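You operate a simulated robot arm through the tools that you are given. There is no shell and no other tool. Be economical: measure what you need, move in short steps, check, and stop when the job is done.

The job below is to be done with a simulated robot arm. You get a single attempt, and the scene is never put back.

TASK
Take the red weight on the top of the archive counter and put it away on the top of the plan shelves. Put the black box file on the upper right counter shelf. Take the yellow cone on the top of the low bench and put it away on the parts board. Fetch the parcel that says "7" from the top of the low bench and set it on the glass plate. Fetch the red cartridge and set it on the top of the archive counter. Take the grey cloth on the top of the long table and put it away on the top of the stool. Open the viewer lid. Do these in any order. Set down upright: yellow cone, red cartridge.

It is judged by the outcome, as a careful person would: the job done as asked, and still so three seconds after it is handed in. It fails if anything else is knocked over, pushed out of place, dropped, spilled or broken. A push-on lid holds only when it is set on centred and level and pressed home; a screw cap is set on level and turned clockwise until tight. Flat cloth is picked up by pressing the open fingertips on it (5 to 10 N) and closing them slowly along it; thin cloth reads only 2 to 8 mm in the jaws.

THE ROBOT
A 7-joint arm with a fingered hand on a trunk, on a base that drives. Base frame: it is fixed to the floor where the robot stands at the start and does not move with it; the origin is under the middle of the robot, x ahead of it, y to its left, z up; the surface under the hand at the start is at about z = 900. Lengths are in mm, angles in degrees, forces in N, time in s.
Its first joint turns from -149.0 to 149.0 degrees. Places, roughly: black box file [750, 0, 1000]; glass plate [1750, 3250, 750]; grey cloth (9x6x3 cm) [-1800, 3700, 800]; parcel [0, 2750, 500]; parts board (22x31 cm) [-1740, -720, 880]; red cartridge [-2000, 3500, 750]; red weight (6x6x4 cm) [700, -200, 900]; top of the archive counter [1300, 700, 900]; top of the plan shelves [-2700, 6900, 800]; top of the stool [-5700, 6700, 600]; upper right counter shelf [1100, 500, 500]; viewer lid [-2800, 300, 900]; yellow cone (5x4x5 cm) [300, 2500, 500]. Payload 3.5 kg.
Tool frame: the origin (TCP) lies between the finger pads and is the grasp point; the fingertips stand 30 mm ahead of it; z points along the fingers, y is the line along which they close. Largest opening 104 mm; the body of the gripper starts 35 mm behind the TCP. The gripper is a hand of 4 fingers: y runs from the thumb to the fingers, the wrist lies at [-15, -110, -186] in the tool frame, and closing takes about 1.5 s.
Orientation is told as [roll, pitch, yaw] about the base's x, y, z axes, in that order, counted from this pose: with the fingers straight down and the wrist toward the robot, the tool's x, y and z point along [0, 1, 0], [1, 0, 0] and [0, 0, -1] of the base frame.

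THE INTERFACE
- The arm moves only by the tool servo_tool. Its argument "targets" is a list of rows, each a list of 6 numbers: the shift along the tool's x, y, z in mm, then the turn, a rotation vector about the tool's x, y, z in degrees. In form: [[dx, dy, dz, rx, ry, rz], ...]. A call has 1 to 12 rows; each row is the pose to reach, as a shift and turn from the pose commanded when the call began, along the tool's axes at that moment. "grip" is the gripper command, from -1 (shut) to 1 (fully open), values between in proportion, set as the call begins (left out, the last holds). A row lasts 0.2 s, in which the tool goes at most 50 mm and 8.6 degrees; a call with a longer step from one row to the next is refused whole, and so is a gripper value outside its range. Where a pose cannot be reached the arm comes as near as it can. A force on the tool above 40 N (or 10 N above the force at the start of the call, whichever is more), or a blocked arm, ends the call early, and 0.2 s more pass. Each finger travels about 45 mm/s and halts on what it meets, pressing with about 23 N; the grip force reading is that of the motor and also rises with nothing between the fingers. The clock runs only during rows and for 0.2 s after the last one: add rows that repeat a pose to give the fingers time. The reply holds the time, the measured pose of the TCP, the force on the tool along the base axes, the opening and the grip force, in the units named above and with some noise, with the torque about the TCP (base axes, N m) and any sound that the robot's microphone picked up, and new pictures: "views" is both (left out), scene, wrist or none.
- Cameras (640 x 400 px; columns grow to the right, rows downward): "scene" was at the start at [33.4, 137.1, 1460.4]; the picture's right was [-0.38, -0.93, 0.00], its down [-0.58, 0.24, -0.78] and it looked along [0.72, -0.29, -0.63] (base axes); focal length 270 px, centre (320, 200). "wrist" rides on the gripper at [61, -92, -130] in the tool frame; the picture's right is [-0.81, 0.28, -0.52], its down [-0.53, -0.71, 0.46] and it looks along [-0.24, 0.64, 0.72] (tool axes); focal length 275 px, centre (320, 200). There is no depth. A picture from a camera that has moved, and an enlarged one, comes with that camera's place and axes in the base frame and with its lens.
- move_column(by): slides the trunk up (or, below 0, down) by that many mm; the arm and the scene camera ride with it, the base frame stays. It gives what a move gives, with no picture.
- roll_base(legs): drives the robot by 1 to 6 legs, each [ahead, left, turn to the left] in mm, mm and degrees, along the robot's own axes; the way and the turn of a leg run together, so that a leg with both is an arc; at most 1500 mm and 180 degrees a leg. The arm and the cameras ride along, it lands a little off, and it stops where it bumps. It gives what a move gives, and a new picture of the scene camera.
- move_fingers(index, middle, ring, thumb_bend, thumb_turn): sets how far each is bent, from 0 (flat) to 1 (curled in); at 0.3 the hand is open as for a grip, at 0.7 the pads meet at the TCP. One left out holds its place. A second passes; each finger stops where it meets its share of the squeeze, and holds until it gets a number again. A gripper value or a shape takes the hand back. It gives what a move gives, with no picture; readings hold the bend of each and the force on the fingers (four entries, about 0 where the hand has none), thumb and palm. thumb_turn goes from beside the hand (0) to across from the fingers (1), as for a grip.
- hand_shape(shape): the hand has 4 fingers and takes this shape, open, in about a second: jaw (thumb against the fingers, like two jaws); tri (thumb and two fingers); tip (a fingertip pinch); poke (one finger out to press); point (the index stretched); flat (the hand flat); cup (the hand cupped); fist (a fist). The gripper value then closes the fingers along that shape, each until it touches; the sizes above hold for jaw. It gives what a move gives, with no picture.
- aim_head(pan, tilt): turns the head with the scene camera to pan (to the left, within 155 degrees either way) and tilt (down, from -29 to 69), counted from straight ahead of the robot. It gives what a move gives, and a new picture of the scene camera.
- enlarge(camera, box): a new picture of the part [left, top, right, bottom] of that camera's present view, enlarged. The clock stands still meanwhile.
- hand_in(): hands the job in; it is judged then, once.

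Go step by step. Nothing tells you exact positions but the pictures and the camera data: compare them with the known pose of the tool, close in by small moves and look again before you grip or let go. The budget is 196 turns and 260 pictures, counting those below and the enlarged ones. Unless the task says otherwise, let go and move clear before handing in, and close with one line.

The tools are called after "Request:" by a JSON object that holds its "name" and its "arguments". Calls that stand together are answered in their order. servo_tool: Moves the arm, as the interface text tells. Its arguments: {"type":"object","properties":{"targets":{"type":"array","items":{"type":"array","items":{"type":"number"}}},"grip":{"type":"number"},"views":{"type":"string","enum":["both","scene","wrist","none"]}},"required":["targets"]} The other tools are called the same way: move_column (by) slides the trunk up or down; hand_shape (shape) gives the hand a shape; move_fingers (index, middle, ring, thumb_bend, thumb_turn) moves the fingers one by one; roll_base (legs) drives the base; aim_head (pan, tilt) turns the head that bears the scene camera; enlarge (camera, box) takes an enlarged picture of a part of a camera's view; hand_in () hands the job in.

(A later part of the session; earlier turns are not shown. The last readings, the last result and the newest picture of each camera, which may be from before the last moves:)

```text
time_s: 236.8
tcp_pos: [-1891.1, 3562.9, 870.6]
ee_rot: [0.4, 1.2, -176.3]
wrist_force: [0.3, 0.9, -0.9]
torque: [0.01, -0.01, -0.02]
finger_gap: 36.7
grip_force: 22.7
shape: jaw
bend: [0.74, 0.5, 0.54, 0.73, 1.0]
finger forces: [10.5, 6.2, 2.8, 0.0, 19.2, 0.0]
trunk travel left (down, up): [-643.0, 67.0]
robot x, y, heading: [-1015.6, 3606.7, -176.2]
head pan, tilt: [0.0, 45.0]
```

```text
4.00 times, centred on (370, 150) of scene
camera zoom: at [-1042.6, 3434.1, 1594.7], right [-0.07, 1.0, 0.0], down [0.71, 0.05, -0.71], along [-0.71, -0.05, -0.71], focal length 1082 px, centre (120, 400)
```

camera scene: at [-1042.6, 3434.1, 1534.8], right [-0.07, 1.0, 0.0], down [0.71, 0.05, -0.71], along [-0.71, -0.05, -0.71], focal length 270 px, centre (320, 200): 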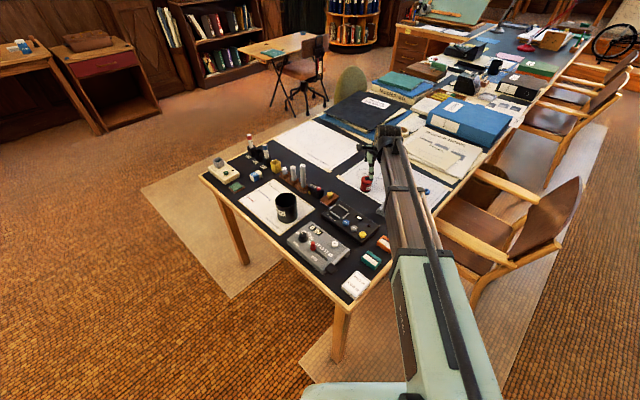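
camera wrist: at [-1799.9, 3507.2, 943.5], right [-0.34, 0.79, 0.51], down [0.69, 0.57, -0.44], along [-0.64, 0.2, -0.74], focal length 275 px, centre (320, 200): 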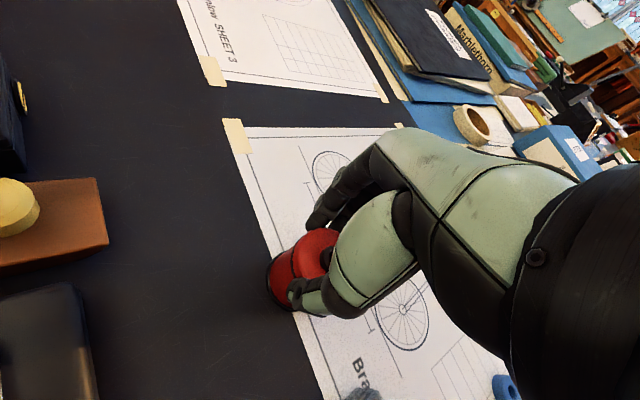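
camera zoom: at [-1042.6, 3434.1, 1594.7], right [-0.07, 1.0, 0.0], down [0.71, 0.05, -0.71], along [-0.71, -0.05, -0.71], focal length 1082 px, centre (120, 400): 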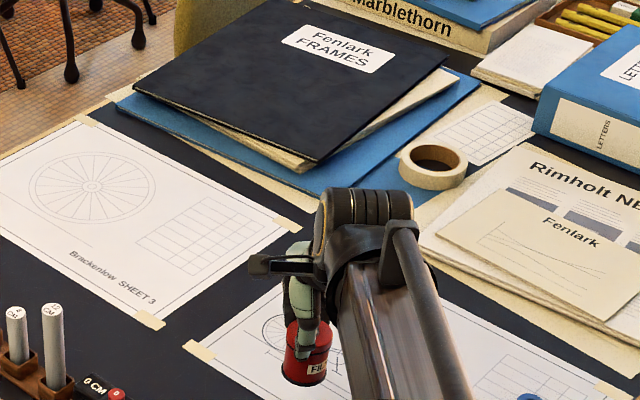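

The cartridge is held upright. I'll carry it to the archive counter, to the spot where the box file stood.

Request:
{"name": "move_column", "arguments": {"by": 65}}

Request:
{"name": "roll_base", "arguments": {"legs": [[-500, 0, 0], [0, 0, 136], [500, -1150, 0], [900, -250, 0], [650, -600, 0]]}}

Request:
{"name": "aim_head", "arguments": {"pan": 0, "tilt": 38}}

```text
time_s: 237.8
tcp_pos: [-1891.3, 3561.8, 936.0]
ee_rot: [0.3, 1.2, -176.3]
wrist_force: [0.8, -0.8, 0.1]
torque: [0.04, -0.04, -0.04]
finger_gap: 36.9
grip_force: 22.1
shape: jaw
bend: [0.74, 0.5, 0.54, 0.73, 1.0]
finger forces: [10.5, 6.2, 2.9, 0.0, 19.2, 0.0]
trunk travel left (down, up): [-708.0, 2.0]
robot x, y, heading: [-1018.6, 3605.4, -176.3]
head pan, tilt: [0.0, 45.0]
```

```text
time_s: 260.9
tcp_pos: [414.1, 225.9, 935.6]
ee_rot: [0.4, 1.2, -41.1]
wrist_force: [1.1, -0.4, -1.1]
torque: [-0.05, 0.03, 0.01]
finger_gap: 36.1
grip_force: 22.3
shape: jaw
bend: [0.74, 0.5, 0.54, 0.73, 1.0]
finger forces: [10.5, 6.0, 3.3, 0.1, 18.4, 0.0]
trunk travel left (down, up): [-708.0, 2.0]
robot x, y, heading: [-240.0, 813.6, -40.6]
head pan, tilt: [0.0, 45.0]
camera scene: at [-100.4, 915.3, 1659.8], right [-0.65, -0.76, 0.0], down [-0.54, 0.46, -0.71], along [0.54, -0.46, -0.71], focal length 270 px, centre (320, 200)
```

scene: 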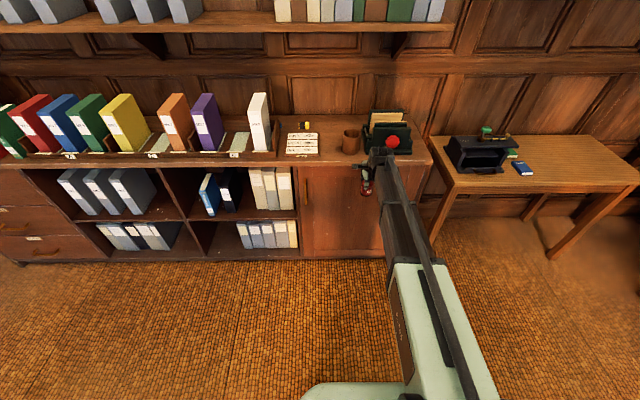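

```text
time_s: 261.5
tcp_pos: [415.0, 226.5, 935.6]
ee_rot: [0.4, 1.2, -41.2]
wrist_force: [0.6, -0.5, -0.7]
torque: [0.02, -0.02, 0.02]
finger_gap: 35.9
grip_force: 22.5
shape: jaw
bend: [0.74, 0.5, 0.54, 0.73, 1.0]
finger forces: [10.5, 6.0, 3.4, 0.1, 18.3, 0.0]
trunk travel left (down, up): [-708.0, 2.0]
robot x, y, heading: [-237.3, 816.0, -40.6]
head pan, tilt: [0.0, 38.0]
camera scene: at [-96.7, 912.4, 1670.0], right [-0.65, -0.76, 0.0], down [-0.47, 0.4, -0.79], along [0.6, -0.52, -0.62], focal length 270 px, centre (320, 200)
```

scene: 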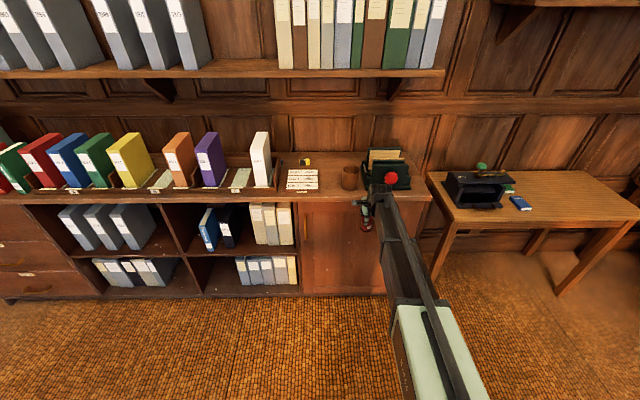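

Request:
{"name": "servo_tool", "arguments": {"targets": [[0, 0, -45, 0, 0, 0], [0, 0, -90, 0, 0, 0], [0, 0, -135, 0, 0, 0], [0, 0, -150, 0, 0, 0], [0, 0, -150, 0, 0, 0]], "views": "none"}}

Request:
{"name": "roll_base", "arguments": {"legs": [[0, 75, 0], [330, 0, 0]]}}

Request:
{"name": "enlarge", "arguments": {"camera": "scene", "box": [260, 130, 460, 255]}}

Request:
{"name": "servo_tool", "arguments": {"targets": [[0, 0, 0, 0, 0, 0]], "views": "wrist"}}

```text
time_s: 262.7
tcp_pos: [413.3, 224.6, 1086.1]
ee_rot: [0.2, 1.2, -41.2]
wrist_force: [-0.9, -0.2, 0.2]
torque: [-0.05, -0.02, 0.01]
finger_gap: 36.0
grip_force: 23.4
shape: jaw
bend: [0.74, 0.5, 0.54, 0.74, 1.0]
finger forces: [10.2, 6.0, 3.6, 0.0, 18.4, 0.0]
trunk travel left (down, up): [-708.0, 2.0]
robot x, y, heading: [-239.7, 813.9, -40.7]
head pan, tilt: [0.0, 38.0]
```

```text
time_s: 265.6
tcp_pos: [719.5, 65.1, 1086.7]
ee_rot: [0.3, 1.3, -41.1]
wrist_force: [0.1, -0.2, -0.9]
torque: [0.01, 0.02, 0.01]
finger_gap: 36.0
grip_force: 22.9
shape: jaw
bend: [0.74, 0.5, 0.54, 0.74, 1.0]
finger forces: [10.2, 6.3, 3.6, 0.1, 18.5, 0.1]
trunk travel left (down, up): [-708.0, 2.0]
robot x, y, heading: [65.5, 654.9, -40.6]
head pan, tilt: [0.0, 38.0]
camera scene: at [206.9, 751.8, 1670.0], right [-0.65, -0.76, 0.0], down [-0.47, 0.4, -0.79], along [0.6, -0.51, -0.62], focal length 270 px, centre (320, 200)
```

scene: 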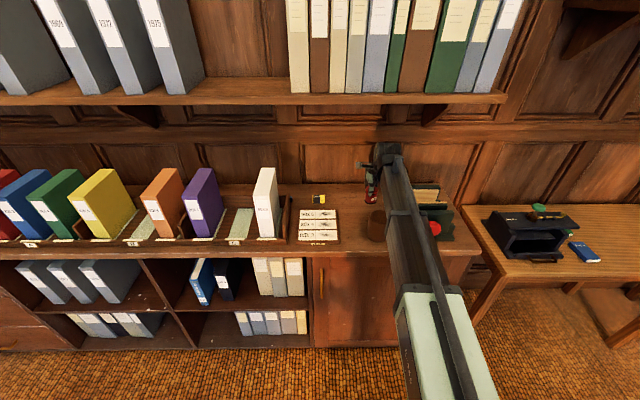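

```text
3.20 times, centred on (360, 192) of scene
camera zoom: at [206.9, 751.8, 1670.0], right [-0.65, -0.76, 0.0], down [-0.47, 0.4, -0.79], along [0.6, -0.51, -0.62], focal length 866 px, centre (192, 224)
```

zoom: 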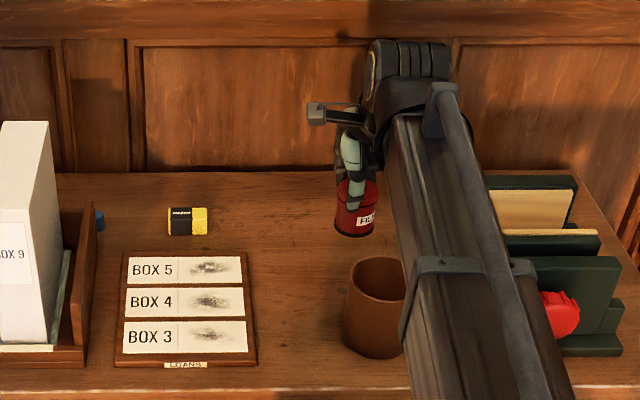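

```text
time_s: 266.0
tcp_pos: [717.5, 65.5, 1086.0]
ee_rot: [0.2, 1.2, -41.1]
wrist_force: [-0.3, 0.8, 0.3]
torque: [-0.01, -0.01, 0.01]
finger_gap: 36.2
grip_force: 22.7
shape: jaw
bend: [0.74, 0.5, 0.54, 0.74, 1.0]
finger forces: [10.2, 6.2, 3.7, 0.0, 18.3, 0.0]
trunk travel left (down, up): [-708.0, 2.0]
robot x, y, heading: [63.1, 649.8, -40.5]
head pan, tilt: [0.0, 38.0]
camera wrist: at [690.5, 169.5, 1218.4], right [-0.32, -0.8, 0.51], down [-0.89, 0.07, -0.44], along [0.32, -0.59, -0.74], focal length 275 px, centre (320, 200)
```

wrist: 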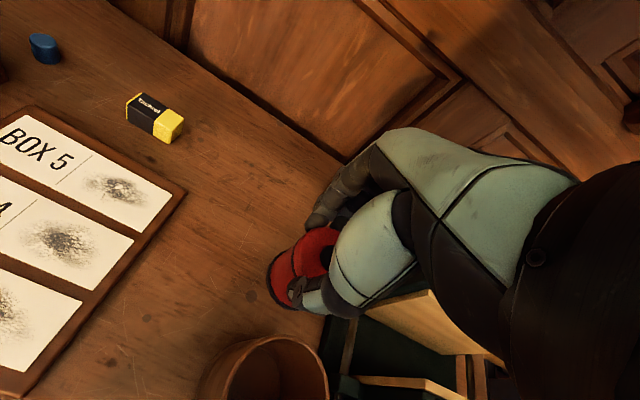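

Request:
{"name": "servo_tool", "arguments": {"targets": [[10, 35, 0, 0, 0, 0], [20, 70, 0, 0, 0, 0], [28, 88, 0, 0, 0, 0], [28, 88, 40, 0, 0, 0], [28, 88, 80, 0, 0, 0], [28, 88, 112, 0, 0, 0], [28, 88, 125, 0, 0, 0]], "views": "wrist"}}

Request:
{"name": "enlarge", "arguments": {"camera": "scene", "box": [260, 130, 460, 255]}}

```text
time_s: 267.6
tcp_pos: [798.9, 31.6, 967.2]
ee_rot: [0.3, 0.5, -41.0]
wrist_force: [2.0, -3.3, 41.6]
torque: [-0.24, -0.01, 0.01]
finger_gap: 38.4
grip_force: 23.4
shape: jaw
bend: [0.74, 0.49, 0.52, 0.74, 1.0]
finger forces: [15.3, 10.7, 6.0, 0.0, 25.3, 0.0]
trunk travel left (down, up): [-708.0, 2.0]
robot x, y, heading: [65.2, 654.3, -40.8]
head pan, tilt: [0.0, 38.0]
camera wrist: at [770.1, 136.8, 1099.6], right [-0.32, -0.8, 0.51], down [-0.89, 0.07, -0.45], along [0.32, -0.6, -0.73], focal length 275 px, centre (320, 200)
```

wrist: 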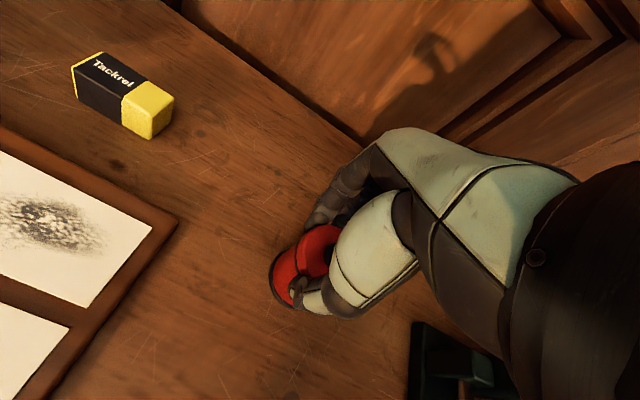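

```text
3.20 times, centred on (360, 192) of scene
camera zoom: at [202.3, 755.5, 1671.1], right [-0.65, -0.76, 0.0], down [-0.46, 0.4, -0.79], along [0.6, -0.52, -0.61], focal length 866 px, centre (192, 224)
```

zoom: 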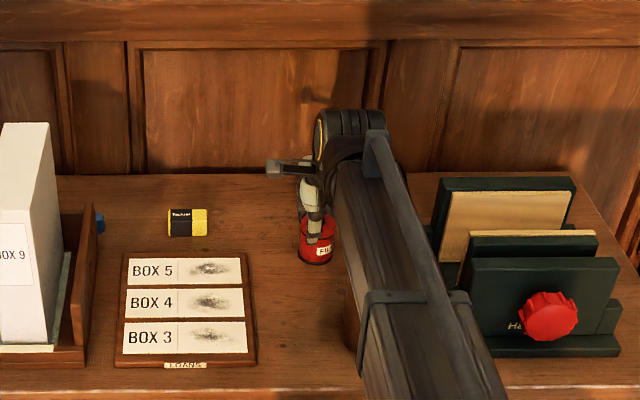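

It has touched down: the counter is higher than I assumed. I'll ease off the pressure, then release.

Request:
{"name": "servo_tool", "arguments": {"targets": [[0, 0, -3, 0, 0, 0], [0, 0, -6, 0, 0, 0], [0, 0, -6, 0, 0, 0]], "views": "none"}}

```text
time_s: 268.4
tcp_pos: [799.0, 31.9, 968.5]
ee_rot: [0.3, 1.0, -41.2]
wrist_force: [3.9, -4.1, 33.2]
torque: [-0.3, -0.15, -0.01]
finger_gap: 38.5
grip_force: 23.2
shape: jaw
bend: [0.74, 0.48, 0.52, 0.75, 1.0]
finger forces: [15.6, 11.3, 5.8, 0.0, 22.1, 0.1]
trunk travel left (down, up): [-708.0, 2.0]
robot x, y, heading: [63.9, 654.0, -40.7]
head pan, tilt: [0.0, 38.0]
```

Request:
{"name": "servo_tool", "arguments": {"targets": [[0, 0, -3, 0, 0, 0], [0, 0, -6, 0, 0, 0], [0, 0, -6, 0, 0, 0]], "views": "none"}}

```text
time_s: 269.2
tcp_pos: [799.1, 31.6, 970.3]
ee_rot: [0.2, 1.4, -41.1]
wrist_force: [-0.6, -0.7, 2.7]
torque: [-0.08, -0.02, -0.02]
finger_gap: 37.3
grip_force: 23.0
shape: jaw
bend: [0.74, 0.49, 0.53, 0.75, 1.0]
finger forces: [11.1, 7.6, 4.5, 0.0, 20.0, 0.1]
trunk travel left (down, up): [-708.0, 2.0]
robot x, y, heading: [63.0, 651.9, -41.1]
head pan, tilt: [0.0, 38.0]
```

Request:
{"name": "servo_tool", "arguments": {"targets": [[0, 0, 0, 0, 0, 0], [0, 0, 0, 0, 0, 0], [0, 0, 0, 0, 0, 0], [0, 0, 0, 0, 0, 0], [0, 0, 0, 0, 0, 0], [0, 0, 0, 0, 0, 0]], "grip": 0.6, "views": "wrist"}}

Request:
{"name": "servo_tool", "arguments": {"targets": [[0, 0, -20, 0, 0, 0], [0, 0, -60, 0, 0, 0], [0, 0, -100, 0, 0, 0], [0, 0, -130, 0, 0, 0]]}}

Request:
{"name": "enlarge", "arguments": {"camera": "scene", "box": [260, 130, 460, 255]}}

```text
time_s: 270.6
tcp_pos: [800.8, 30.6, 972.2]
ee_rot: [0.3, 1.2, -41.1]
wrist_force: [-0.9, -0.6, 0.2]
torque: [0.04, 0.02, 0.0]
finger_gap: 83.0
grip_force: 0.1
shape: jaw
bend: [0.27, 0.34, 0.32, 0.5, 0.99]
finger forces: [0.0, 0.1, 0.1, 0.0, 0.0, 0.0]
trunk travel left (down, up): [-708.0, 2.0]
robot x, y, heading: [67.8, 648.9, -40.8]
head pan, tilt: [0.0, 38.0]
camera wrist: at [772.9, 135.0, 1103.7], right [-0.32, -0.8, 0.51], down [-0.89, 0.07, -0.44], along [0.32, -0.59, -0.74], focal length 275 px, centre (320, 200)
```

wrist: 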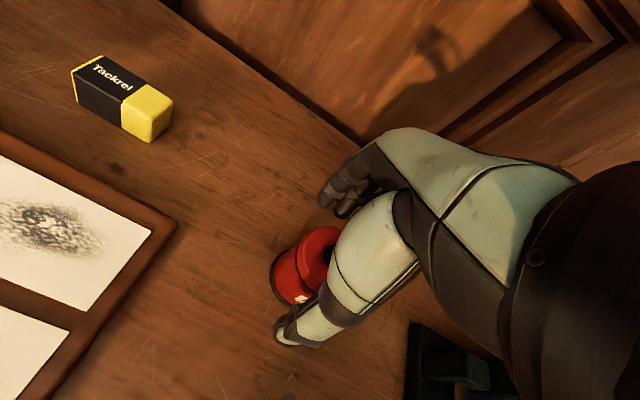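

```text
time_s: 271.6
tcp_pos: [804.1, 29.1, 1103.5]
ee_rot: [0.3, 1.3, -41.1]
wrist_force: [0.1, -0.5, -0.4]
torque: [0.03, 0.01, 0.01]
finger_gap: 83.0
grip_force: 0.2
shape: jaw
bend: [0.27, 0.34, 0.32, 0.5, 0.99]
finger forces: [0.0, 0.1, 0.0, 0.0, 0.1, 0.1]
trunk travel left (down, up): [-708.0, 2.0]
robot x, y, heading: [67.9, 651.8, -40.8]
head pan, tilt: [0.0, 38.0]
camera scene: at [205.8, 752.8, 1670.0], right [-0.65, -0.76, 0.0], down [-0.47, 0.4, -0.79], along [0.6, -0.51, -0.62], focal length 270 px, centre (320, 200)
camera wrist: at [776.6, 133.0, 1235.9], right [-0.32, -0.8, 0.51], down [-0.89, 0.07, -0.44], along [0.32, -0.59, -0.74], focal length 275 px, centre (320, 200)
```

scene: 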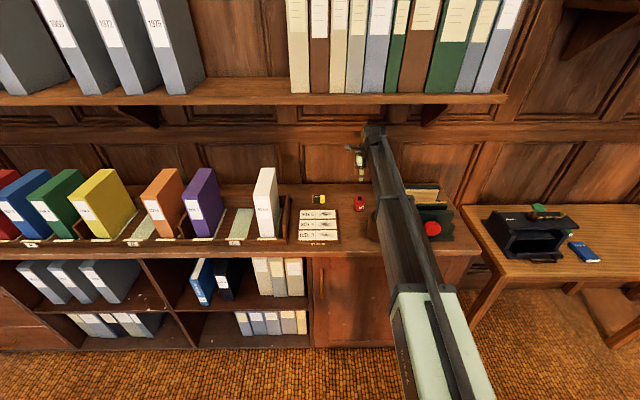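
wrist: 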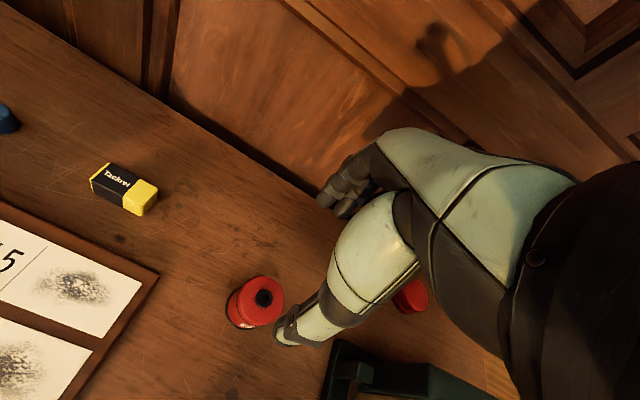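

```text
3.20 times, centred on (360, 192) of scene
camera zoom: at [205.8, 752.8, 1670.0], right [-0.65, -0.76, 0.0], down [-0.47, 0.4, -0.79], along [0.6, -0.51, -0.62], focal length 866 px, centre (192, 224)
```

zoom: 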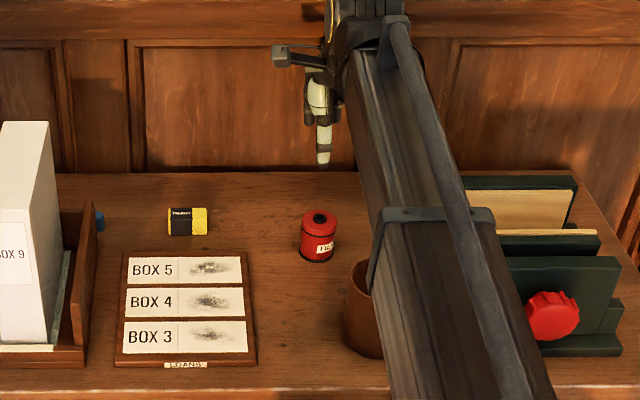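

The cartridge stands upright on the counter. I'll move right towards the red weight behind the green rack for a look.

Request:
{"name": "roll_base", "arguments": {"legs": [[0, -130, 0]]}}

Request:
{"name": "servo_tool", "arguments": {"targets": [[0, 0, -10, 0, 0, 0]], "views": "wrist", "grip": 1}}

Request:
{"name": "enlarge", "arguments": {"camera": "scene", "box": [240, 120, 480, 270]}}

```text
time_s: 272.9
tcp_pos: [718.2, -70.4, 1104.3]
ee_rot: [0.3, 1.2, -41.1]
wrist_force: [0.1, -0.2, 0.8]
torque: [0.03, -0.03, 0.02]
finger_gap: 82.8
grip_force: 0.1
shape: jaw
bend: [0.27, 0.34, 0.32, 0.5, 0.99]
finger forces: [0.0, 0.0, 0.1, 0.0, 0.0, 0.1]
trunk travel left (down, up): [-708.0, 2.0]
robot x, y, heading: [-20.3, 550.6, -40.7]
head pan, tilt: [0.0, 38.0]
camera scene: at [120.0, 652.7, 1670.2], right [-0.65, -0.76, 0.0], down [-0.47, 0.4, -0.79], along [0.6, -0.51, -0.62], focal length 270 px, centre (320, 200)
```

scene: 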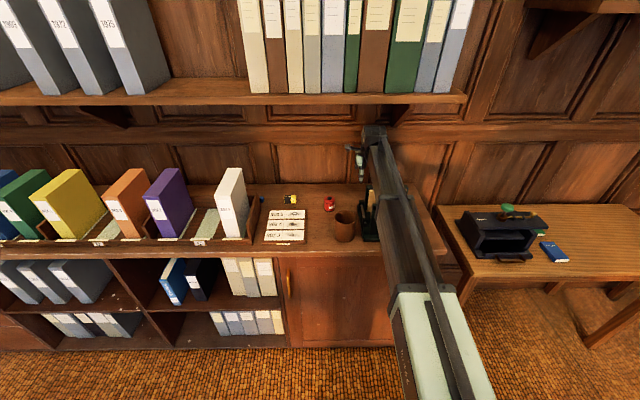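

```text
time_s: 273.2
tcp_pos: [720.9, -70.7, 1113.5]
ee_rot: [0.3, 1.2, -41.0]
wrist_force: [-0.2, -0.4, 0.0]
torque: [0.0, 0.01, -0.01]
finger_gap: 103.5
grip_force: 0.2
shape: jaw
bend: [0.3, 0.3, 0.3, 0.3, 0.98]
finger forces: [0.1, 0.0, 0.0, 0.0, 0.1, 0.0]
trunk travel left (down, up): [-708.0, 2.0]
robot x, y, heading: [-18.9, 548.6, -40.7]
head pan, tilt: [0.0, 38.0]
camera wrist: at [691.7, 33.3, 1245.6], right [-0.32, -0.8, 0.51], down [-0.89, 0.07, -0.44], along [0.32, -0.59, -0.74], focal length 275 px, centre (320, 200)
```

wrist: 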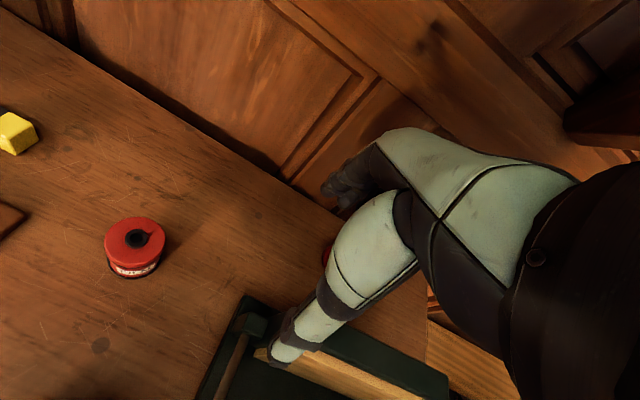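

```text
2.67 times, centred on (360, 195) of scene
camera zoom: at [120.8, 653.8, 1670.1], right [-0.65, -0.76, 0.0], down [-0.47, 0.4, -0.79], along [0.6, -0.51, -0.62], focal length 721 px, centre (213, 213)
```

zoom: 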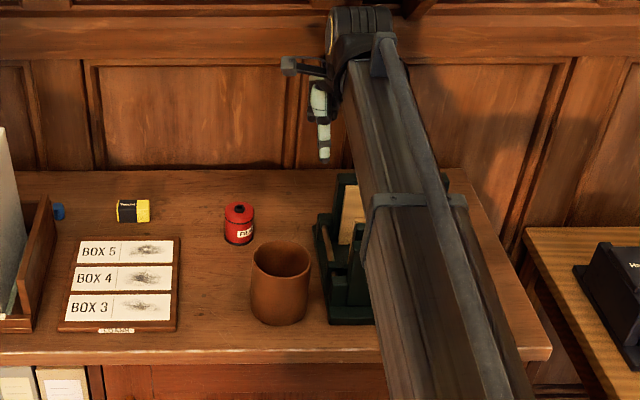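

I'll turn the hand 90° so the fingers close along the wall, which suits the narrow space behind the rack.

Request:
{"name": "servo_tool", "arguments": {"targets": [[0, 0, 0, 0, 0, 8.3], [0, 0, 0, 0, 0, 16.6], [0, 0, 0, 0, 0, 25], [0, 0, 0, 0, 0, 33.3], [0, 0, 0, 0, 0, 41.6], [0, 0, 0, 0, 0, 50], [0, 0, 0, 0, 0, 58.3], [0, 0, 0, 0, 0, 66.6], [0, 0, 0, 0, 0, 75], [0, 0, 0, 0, 0, 83.3], [0, 0, 0, 0, 0, 91], [0, 0, 0, 0, 0, 91]]}}

```text
time_s: 275.9
tcp_pos: [680.8, -43.5, 1110.4]
ee_rot: [-1.1, 0.2, -132.0]
wrist_force: [-0.2, 0.7, 1.1]
torque: [0.02, -0.03, 0.0]
finger_gap: 103.8
grip_force: 0.0
shape: jaw
bend: [0.3, 0.3, 0.3, 0.3, 0.98]
finger forces: [0.1, 0.1, 0.0, 0.0, 0.0, 0.1]
out of reach, approached as far as the arm can: row 9, 10, 11, 12
trunk travel left (down, up): [-708.0, 2.0]
robot x, y, heading: [-22.1, 550.0, -40.8]
head pan, tilt: [0.0, 38.0]
camera scene: at [121.1, 654.0, 1670.0], right [-0.65, -0.76, 0.0], down [-0.47, 0.4, -0.79], along [0.6, -0.51, -0.62], focal length 270 px, centre (320, 200)
camera wrist: at [788.7, -18.5, 1238.2], right [-0.78, 0.33, 0.53], down [0.08, 0.89, -0.44], along [-0.62, -0.3, -0.72], focal length 275 px, centre (320, 200)
```

scene: 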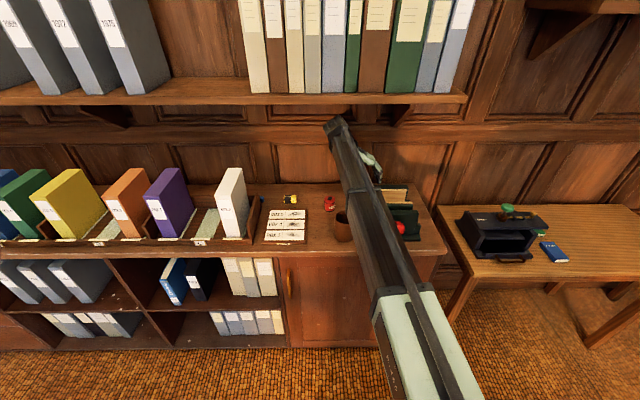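
wrist: 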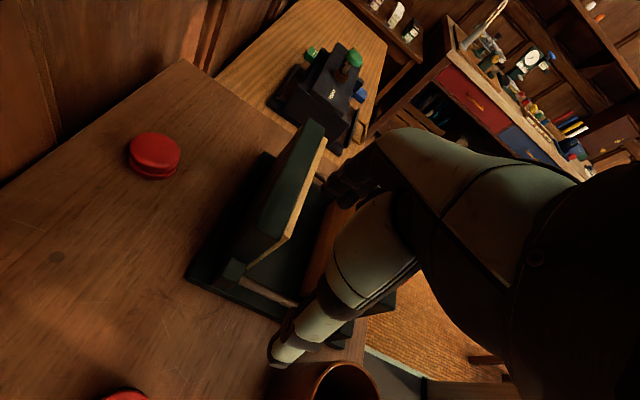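

The weight is the red disc at about (738, -212). I'll drive in over it, keeping well above the rack.

Request:
{"name": "roll_base", "arguments": {"legs": [[0, -90, 0], [150, 0, 0]]}}

Request:
{"name": "servo_tool", "arguments": {"targets": [[0, 0, 15, 0, 0, 0], [0, 0, 30, 0, 0, 0]], "views": "wrist"}}

```text
time_s: 277.9
tcp_pos: [737.3, -210.1, 1109.0]
ee_rot: [-1.2, 0.2, -132.0]
wrist_force: [-0.4, -1.4, -0.3]
torque: [-0.01, 0.02, 0.01]
finger_gap: 103.5
grip_force: 0.1
shape: jaw
bend: [0.3, 0.3, 0.3, 0.3, 0.98]
finger forces: [0.1, 0.0, 0.1, 0.1, 0.0, 0.1]
trunk travel left (down, up): [-708.0, 2.0]
robot x, y, heading: [33.1, 385.6, -40.5]
head pan, tilt: [0.0, 38.0]
camera scene: at [178.7, 486.4, 1669.9], right [-0.65, -0.76, 0.0], down [-0.47, 0.4, -0.79], along [0.6, -0.51, -0.62], focal length 270 px, centre (320, 200)
```

scene: 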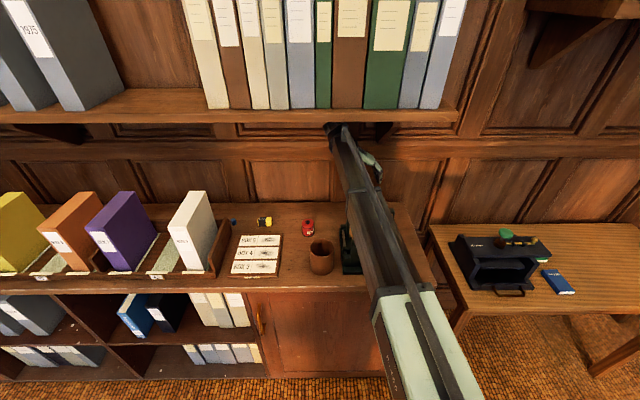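

```text
time_s: 278.5
tcp_pos: [737.7, -209.8, 1078.6]
ee_rot: [-1.2, 0.2, -132.0]
wrist_force: [0.6, 0.1, 0.4]
torque: [-0.03, 0.01, 0.04]
finger_gap: 103.6
grip_force: 0.0
shape: jaw
bend: [0.3, 0.3, 0.3, 0.3, 0.98]
finger forces: [0.0, 0.0, 0.0, 0.0, 0.0, 0.0]
trunk travel left (down, up): [-708.0, 2.0]
robot x, y, heading: [38.2, 387.0, -40.7]
head pan, tilt: [0.0, 38.0]
camera wrist: at [845.0, -185.0, 1208.5], right [-0.78, 0.33, 0.53], down [0.08, 0.89, -0.44], along [-0.62, -0.3, -0.72], focal length 275 px, centre (320, 200)
```

wrist: 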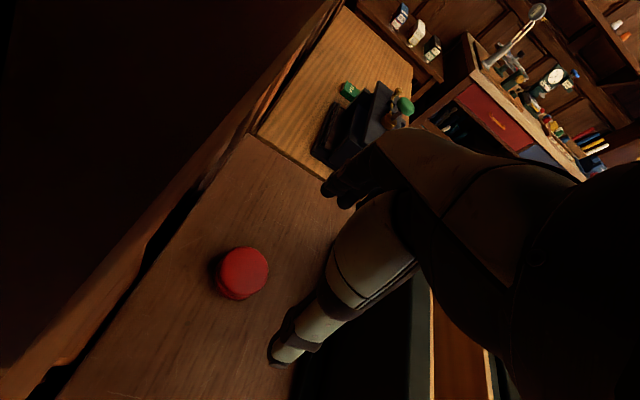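

Request:
{"name": "servo_tool", "arguments": {"targets": [[8, 9, 20, 0, 0, 0], [15, 17, 45, 0, 0, 0], [15, 17, 75, 0, 0, 0], [15, 17, 75, 0, 0, 0]], "views": "wrist"}}

Request:
{"name": "enlarge", "arguments": {"camera": "scene", "box": [290, 110, 450, 270]}}

```text
time_s: 279.5
tcp_pos: [730.7, -226.0, 1002.6]
ee_rot: [-1.2, 0.3, -132.0]
wrist_force: [0.3, 0.3, 0.4]
torque: [0.01, -0.01, -0.01]
finger_gap: 103.7
grip_force: 0.0
shape: jaw
bend: [0.3, 0.3, 0.3, 0.3, 0.98]
finger forces: [0.0, 0.0, 0.0, 0.0, 0.0, 0.0]
out of reach, approached as far as the arm can: row 1, 2, 3, 4
trunk travel left (down, up): [-708.0, 2.0]
robot x, y, heading: [37.0, 385.2, -40.8]
head pan, tilt: [0.0, 38.0]
camera wrist: at [837.1, -201.4, 1132.5], right [-0.78, 0.33, 0.53], down [0.08, 0.89, -0.44], along [-0.62, -0.3, -0.72], focal length 275 px, centre (320, 200)
```

wrist: 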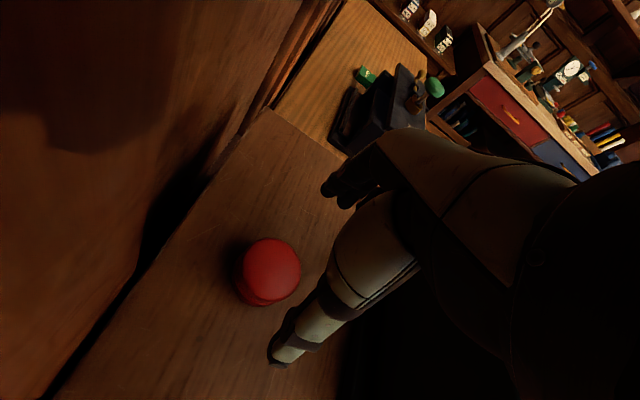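

```text
2.50 times, centred on (370, 190) of scene
camera zoom: at [177.4, 487.4, 1670.0], right [-0.65, -0.76, 0.0], down [-0.47, 0.4, -0.79], along [0.6, -0.51, -0.62], focal length 676 px, centre (195, 225)
```

zoom: 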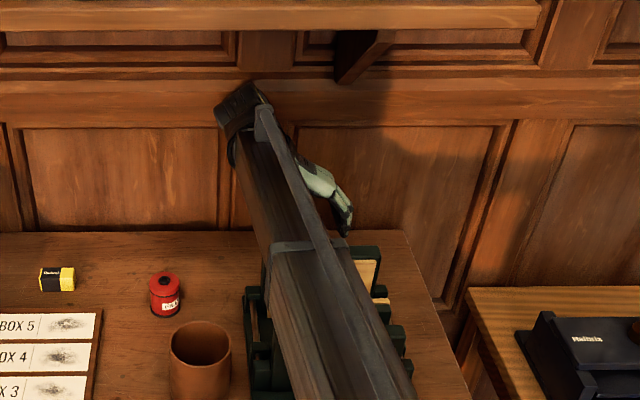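

Request:
{"name": "roll_base", "arguments": {"legs": [[20, 0, 0]]}}

Request:
{"name": "servo_tool", "arguments": {"targets": [[0, -5, 15, 0, 0, 0], [0, -5, 30, 0, 0, 0], [0, -5, 40, 0, 0, 0], [0, -5, 40, 0, 0, 0]], "views": "wrist"}}

```text
time_s: 280.4
tcp_pos: [735.7, -232.1, 1005.2]
ee_rot: [-1.1, 0.2, -132.0]
wrist_force: [-5.0, 4.0, 3.2]
torque: [-0.47, -1.18, 0.59]
finger_gap: 103.7
grip_force: 0.1
shape: jaw
bend: [0.3, 0.3, 0.3, 0.3, 0.97]
finger forces: [0.0, 0.0, 0.0, 0.0, 0.0, 0.0]
trunk travel left (down, up): [-708.0, 2.0]
robot x, y, heading: [48.7, 378.1, -40.5]
head pan, tilt: [0.0, 38.0]
stopped in leg 1: the force on the tool passed its limit at 60 N (the readings are from after the stop); the commanded pose is now the measured one
camera scene: at [186.7, 479.2, 1670.1], right [-0.65, -0.76, 0.0], down [-0.47, 0.4, -0.79], along [0.6, -0.51, -0.61], focal length 270 px, centre (320, 200)
```

scene: 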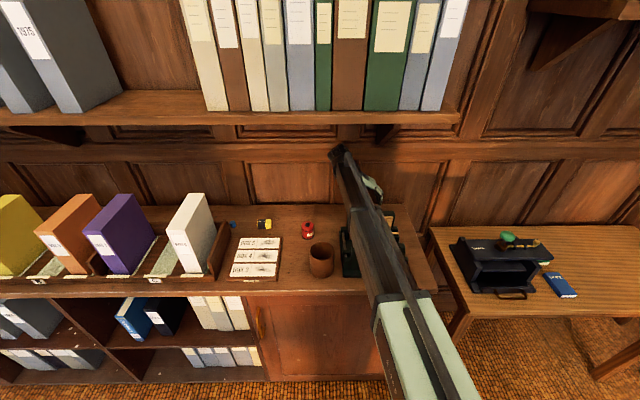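

```text
time_s: 281.4
tcp_pos: [740.0, -227.5, 964.2]
ee_rot: [-1.2, 0.2, -132.0]
wrist_force: [-3.6, 3.7, 1.3]
torque: [-0.45, -0.63, 0.51]
finger_gap: 103.6
grip_force: 0.2
shape: jaw
bend: [0.3, 0.3, 0.3, 0.3, 0.97]
finger forces: [0.0, 0.1, 0.1, 0.0, 0.0, 0.1]
trunk travel left (down, up): [-708.0, 2.0]
robot x, y, heading: [47.8, 380.3, -40.8]
head pan, tilt: [0.0, 38.0]
camera wrist: at [848.2, -202.5, 1093.7], right [-0.78, 0.33, 0.53], down [0.08, 0.89, -0.44], along [-0.62, -0.3, -0.72], focal length 275 px, centre (320, 200)
```

wrist: 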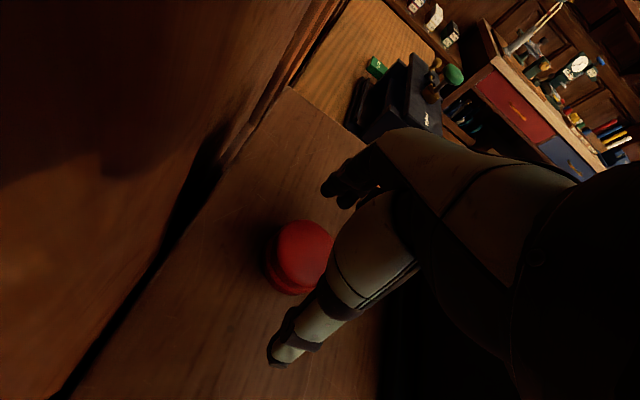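

The back of the hand is just touching the wall, but the weight is within the finger span. I'll lower the rest and close.

Request:
{"name": "servo_tool", "arguments": {"targets": [[-1, -4, 10, 0, 0, 0], [-1, -4, 17, 0, 0, 0], [-1, -4, 17, 0, 0, 0]], "views": "wrist"}}

Request:
{"name": "servo_tool", "arguments": {"targets": [[0, 0, 0, 0, 0, 0], [0, 0, 0, 0, 0, 0], [0, 0, 0, 0, 0, 0], [0, 0, 0, 0, 0, 0], [0, 0, 0, 0, 0, 0], [0, 0, 0, 0, 0, 0], [0, 0, 0, 0, 0, 0]], "grip": -1, "views": "wrist"}}

```text
time_s: 282.2
tcp_pos: [743.1, -224.7, 947.2]
ee_rot: [-1.3, 0.1, -131.9]
wrist_force: [-0.7, 0.8, 0.2]
torque: [-0.02, 0.0, 0.02]
finger_gap: 103.9
grip_force: 0.1
shape: jaw
bend: [0.3, 0.3, 0.3, 0.3, 0.97]
finger forces: [0.1, 0.0, 0.1, 0.1, 0.0, 0.0]
trunk travel left (down, up): [-708.0, 2.0]
robot x, y, heading: [50.0, 376.2, -40.5]
head pan, tilt: [0.0, 38.0]
camera wrist: at [850.5, -199.7, 1075.8], right [-0.78, 0.33, 0.53], down [0.08, 0.89, -0.44], along [-0.62, -0.3, -0.72], focal length 275 px, centre (320, 200)
```

wrist: 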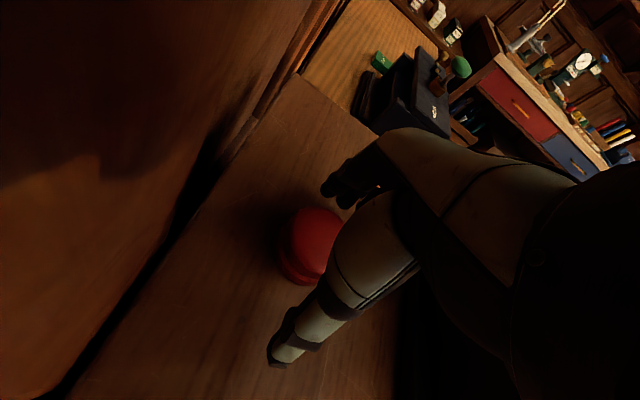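

```text
time_s: 283.8
tcp_pos: [742.9, -224.8, 948.3]
ee_rot: [-1.2, 0.2, -132.0]
wrist_force: [0.4, 0.6, -0.3]
torque: [0.0, 0.05, -0.03]
finger_gap: 45.3
grip_force: 22.8
shape: jaw
bend: [0.28, 0.39, 0.41, 0.75, 1.0]
finger forces: [11.6, 6.3, 0.1, 0.0, 19.7, 0.1]
trunk travel left (down, up): [-708.0, 2.0]
robot x, y, heading: [47.5, 375.4, -40.8]
head pan, tilt: [0.0, 38.0]
camera wrist: at [850.6, -199.5, 1075.8], right [-0.78, 0.33, 0.53], down [0.08, 0.89, -0.44], along [-0.62, -0.3, -0.72], focal length 275 px, centre (320, 200)
```

wrist: 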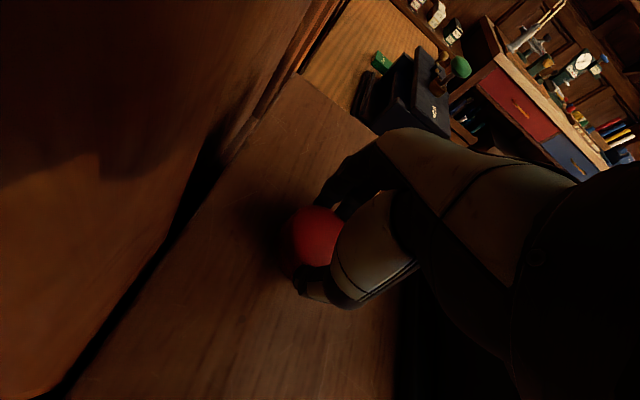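

Request:
{"name": "servo_tool", "arguments": {"targets": [[0, 0, -8, 0, 0, 0], [0, 0, -16, 0, 0, 0], [0, 0, -30, 0, 0, 0], [0, 0, -30, 0, 0, 0]], "views": "wrist"}}

```text
time_s: 284.8
tcp_pos: [742.5, -224.8, 977.9]
ee_rot: [-1.2, 0.3, -132.0]
wrist_force: [-8.5, 5.2, -8.3]
torque: [-0.81, -0.82, 0.86]
finger_gap: 45.2
grip_force: 23.3
shape: jaw
bend: [0.28, 0.39, 0.41, 0.75, 1.0]
finger forces: [12.2, 6.9, 0.0, 0.0, 19.4, 0.1]
trunk travel left (down, up): [-708.0, 2.0]
robot x, y, heading: [43.8, 376.2, -40.8]
head pan, tilt: [0.0, 38.0]
camera wrist: at [850.2, -200.1, 1106.5], right [-0.78, 0.33, 0.53], down [0.08, 0.89, -0.44], along [-0.62, -0.3, -0.72], focal length 275 px, centre (320, 200)
```

wrist: 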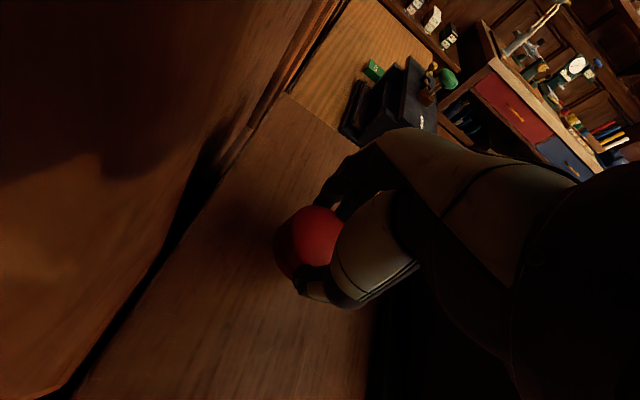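

The weight is lifted, and the hand's back rubs the wall, so I'll shift a little off the wall and go up.

Request:
{"name": "servo_tool", "arguments": {"targets": [[-10, 0, 0, 0, 0, 0], [-22, 0, -5, 0, 0, 0], [-22, 0, -40, 0, 0, 0], [-22, 0, -80, 0, 0, 0], [-22, 0, -120, 0, 0, 0], [-22, 0, -140, 0, 0, 0]], "views": "wrist"}}

```text
time_s: 286.2
tcp_pos: [727.7, -211.1, 1117.5]
ee_rot: [-1.3, 0.3, -132.0]
wrist_force: [0.2, 0.3, -3.8]
torque: [0.04, -0.06, 0.0]
finger_gap: 45.3
grip_force: 23.4
shape: jaw
bend: [0.28, 0.39, 0.41, 0.75, 1.0]
finger forces: [12.3, 6.9, 0.1, 0.1, 19.4, 0.1]
trunk travel left (down, up): [-708.0, 2.0]
robot x, y, heading: [47.9, 377.9, -40.7]
head pan, tilt: [0.0, 38.0]
camera wrist: at [835.4, -186.2, 1247.1], right [-0.78, 0.33, 0.53], down [0.07, 0.89, -0.44], along [-0.62, -0.3, -0.72], focal length 275 px, centre (320, 200)
```

wrist: 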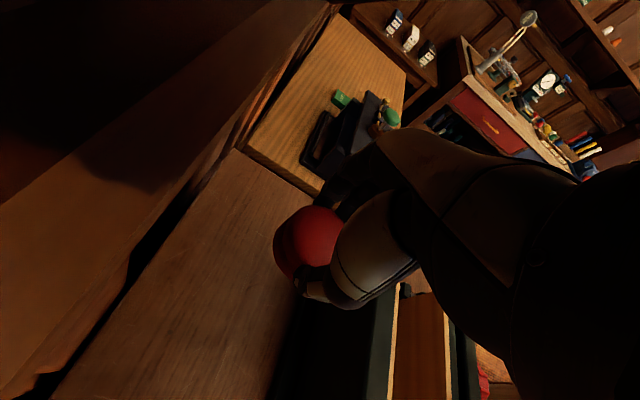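

The weight is held. I'll back off and take it across the room towards the plan shelves.

Request:
{"name": "roll_base", "arguments": {"legs": [[-500, 0, 0]]}}

Request:
{"name": "servo_tool", "arguments": {"targets": [[0, 0, 0, 0, 0, -8], [0, 0, 0, 0, 0, -16], [0, 0, 0, 0, 0, -24], [0, 0, 0, 0, 0, -32], [0, 0, 0, 0, 0, -40], [0, 0, 0, 0, 0, -48], [0, 0, 0, 0, 0, -56], [0, 0, 0, 0, 0, -64], [0, 0, 0, 0, 0, -72], [0, 0, 0, 0, 0, -80], [0, 0, 0, 0, 0, -88]], "views": "none"}}

Request:
{"name": "roll_base", "arguments": {"legs": [[-600, 770, 0], [-900, 250, 0], [-500, 1350, 0], [0, 0, 179]]}}

```text
time_s: 289.1
tcp_pos: [347.2, 108.8, 1118.5]
ee_rot: [-1.2, 0.3, -132.5]
wrist_force: [0.0, 1.0, -4.7]
torque: [0.05, -0.01, 0.01]
finger_gap: 45.3
grip_force: 22.8
shape: jaw
bend: [0.28, 0.39, 0.41, 0.75, 1.0]
finger forces: [12.4, 7.0, 0.0, 0.0, 19.4, 0.0]
trunk travel left (down, up): [-708.0, 2.0]
robot x, y, heading: [-327.7, 704.9, -41.4]
head pan, tilt: [0.0, 38.0]
camera scene: at [-185.0, 801.7, 1670.0], right [-0.66, -0.75, 0.0], down [-0.46, 0.41, -0.79], along [0.59, -0.52, -0.62], focal length 270 px, centre (320, 200)
```

scene: 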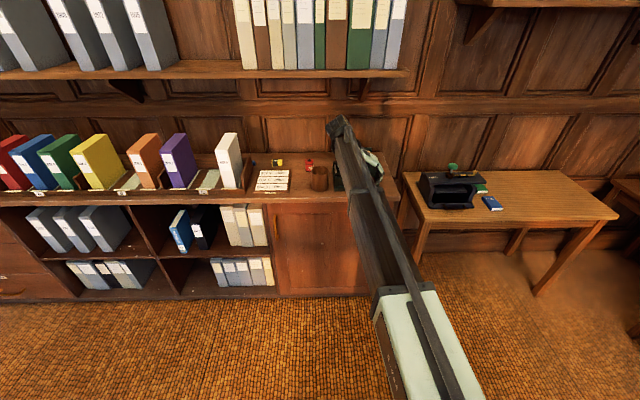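

```text
time_s: 291.5
tcp_pos: [349.1, 107.1, 1117.6]
ee_rot: [0.2, 1.2, -44.4]
wrist_force: [0.3, 0.0, -5.1]
torque: [0.05, 0.06, -0.03]
finger_gap: 45.1
grip_force: 22.6
shape: jaw
bend: [0.28, 0.39, 0.41, 0.75, 1.0]
finger forces: [12.3, 6.9, 0.1, 0.0, 19.3, 0.0]
trunk travel left (down, up): [-708.0, 2.0]
robot x, y, heading: [-329.3, 702.4, -41.5]
head pan, tilt: [0.0, 38.0]
```

```text
time_s: 294.1
tcp_pos: [377.2, 476.1, 1115.3]
ee_rot: [0.2, 1.4, -43.6]
wrist_force: [0.2, 0.3, -4.8]
torque: [0.07, 0.03, 0.01]
finger_gap: 45.2
grip_force: 23.0
shape: jaw
bend: [0.28, 0.39, 0.41, 0.75, 1.0]
finger forces: [12.6, 7.6, 0.0, 0.0, 19.9, 0.0]
trunk travel left (down, up): [-708.0, 2.0]
robot x, y, heading: [-308.1, 1062.1, -40.4]
head pan, tilt: [0.0, 38.0]
stopped in leg 1: the robot was blocked; the commanded pose is now the measured one
camera scene: at [-165.5, 1160.7, 1669.9], right [-0.65, -0.76, 0.0], down [-0.47, 0.4, -0.79], along [0.6, -0.51, -0.62], focal length 270 px, centre (320, 200)
```

scene: 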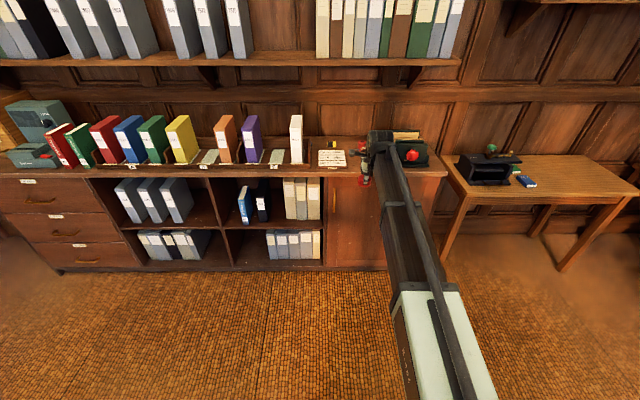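

The base bumped into something behind it, probably the wheel table. I'll look.

Request:
{"name": "aim_head", "arguments": {"pan": 145, "tilt": 45}}

```text
time_s: 296.4
tcp_pos: [376.0, 476.0, 1118.3]
ee_rot: [0.2, 1.3, -43.6]
wrist_force: [0.1, -0.7, -4.2]
torque: [0.04, 0.03, -0.02]
finger_gap: 45.2
grip_force: 23.0
shape: jaw
bend: [0.28, 0.39, 0.41, 0.75, 1.0]
finger forces: [12.6, 7.5, 0.0, 0.1, 19.8, 0.0]
trunk travel left (down, up): [-708.0, 2.0]
robot x, y, heading: [-306.7, 1058.6, -40.5]
head pan, tilt: [145.0, 45.0]
camera scene: at [-253.2, 1296.2, 1659.8], right [0.97, 0.25, 0.0], down [0.18, -0.68, -0.71], along [-0.18, 0.68, -0.71], focal length 270 px, centre (320, 200)
```

scene: 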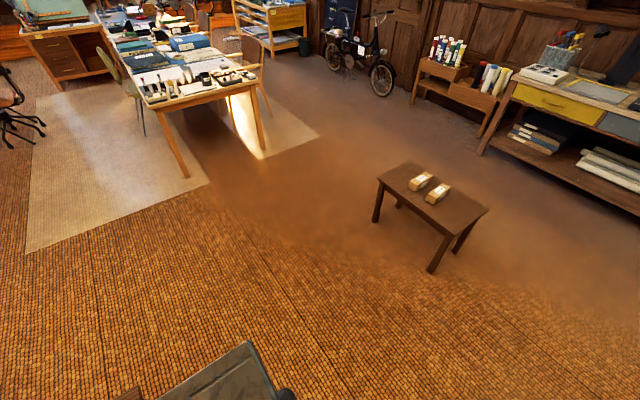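

Request:
{"name": "aim_head", "arguments": {"pan": -150, "tilt": 50}}

```text
time_s: 300.4
tcp_pos: [376.4, 476.4, 1117.7]
ee_rot: [0.2, 1.2, -43.6]
wrist_force: [0.2, -0.5, -5.2]
torque: [0.06, 0.02, 0.0]
finger_gap: 45.0
grip_force: 23.4
shape: jaw
bend: [0.28, 0.39, 0.41, 0.75, 1.0]
finger forces: [12.6, 7.5, 0.0, 0.2, 19.9, 0.0]
trunk travel left (down, up): [-708.0, 2.0]
robot x, y, heading: [-308.1, 1064.2, -40.4]
head pan, tilt: [-150.0, 50.0]
camera scene: at [-308.4, 1231.3, 1652.9], right [0.18, 0.98, 0.0], down [0.75, -0.14, -0.64], along [-0.63, 0.12, -0.77], focal length 270 px, centre (320, 200)
```

scene: 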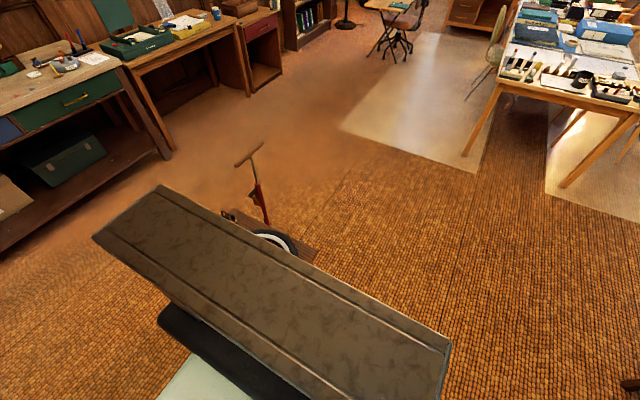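

The base touched the wheel table's corner, but nothing on it fell. I'll pull forward, go further left, and then around.

Request:
{"name": "roll_base", "arguments": {"legs": [[60, 0, 0], [0, 500, 0], [-1300, 240, 0], [-500, 1250, 0], [0, 0, 179]]}}

Request:
{"name": "aim_head", "arguments": {"pan": 0, "tilt": 20}}

```text
time_s: 323.8
tcp_pos: [-930.5, 4366.8, 1117.3]
ee_rot: [0.2, 1.2, 131.6]
wrist_force: [0.3, 0.0, -5.4]
torque: [-0.03, -0.01, -0.04]
finger_gap: 44.7
grip_force: 22.7
shape: jaw
bend: [0.28, 0.39, 0.41, 0.75, 1.0]
finger forces: [12.0, 7.1, 0.0, 0.0, 18.4, 0.0]
trunk travel left (down, up): [-708.0, 2.0]
robot x, y, heading: [-295.8, 3731.1, 134.7]
head pan, tilt: [-150.0, 50.0]
camera scene: at [-311.3, 3558.0, 1652.9], right [-0.26, -0.97, 0.0], down [-0.74, 0.2, -0.64], along [0.62, -0.17, -0.77], focal length 270 px, centre (320, 200)
```

scene: 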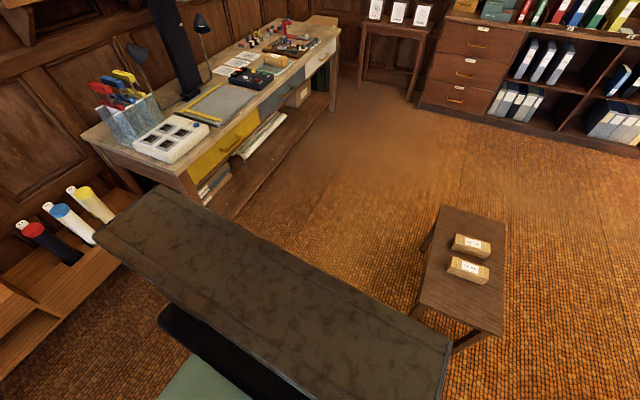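

```text
time_s: 326.1
tcp_pos: [-930.9, 4367.3, 1117.5]
ee_rot: [0.2, 1.3, 131.6]
wrist_force: [0.4, 0.1, -3.9]
torque: [-0.07, -0.07, -0.02]
finger_gap: 44.3
grip_force: 23.1
shape: jaw
bend: [0.28, 0.39, 0.41, 0.75, 1.0]
finger forces: [12.1, 7.1, 0.0, 0.1, 18.3, 0.0]
trunk travel left (down, up): [-708.0, 2.0]
robot x, y, heading: [-299.5, 3730.6, 135.3]
head pan, tilt: [0.0, 20.0]
camera scene: at [-451.4, 3644.0, 1698.4], right [0.71, 0.71, 0.0], down [0.24, -0.24, -0.94], along [-0.66, 0.67, -0.34], focal length 270 px, centre (320, 200)
```

scene: 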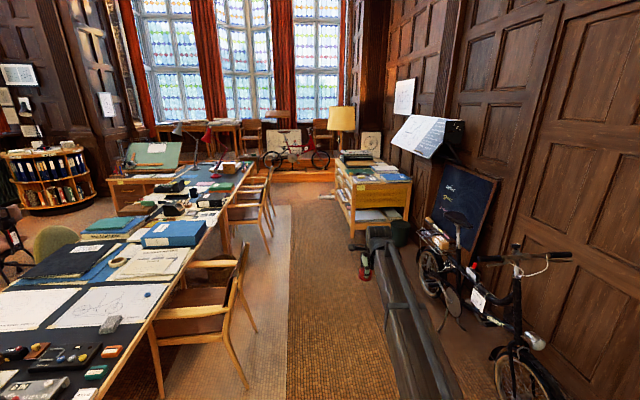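

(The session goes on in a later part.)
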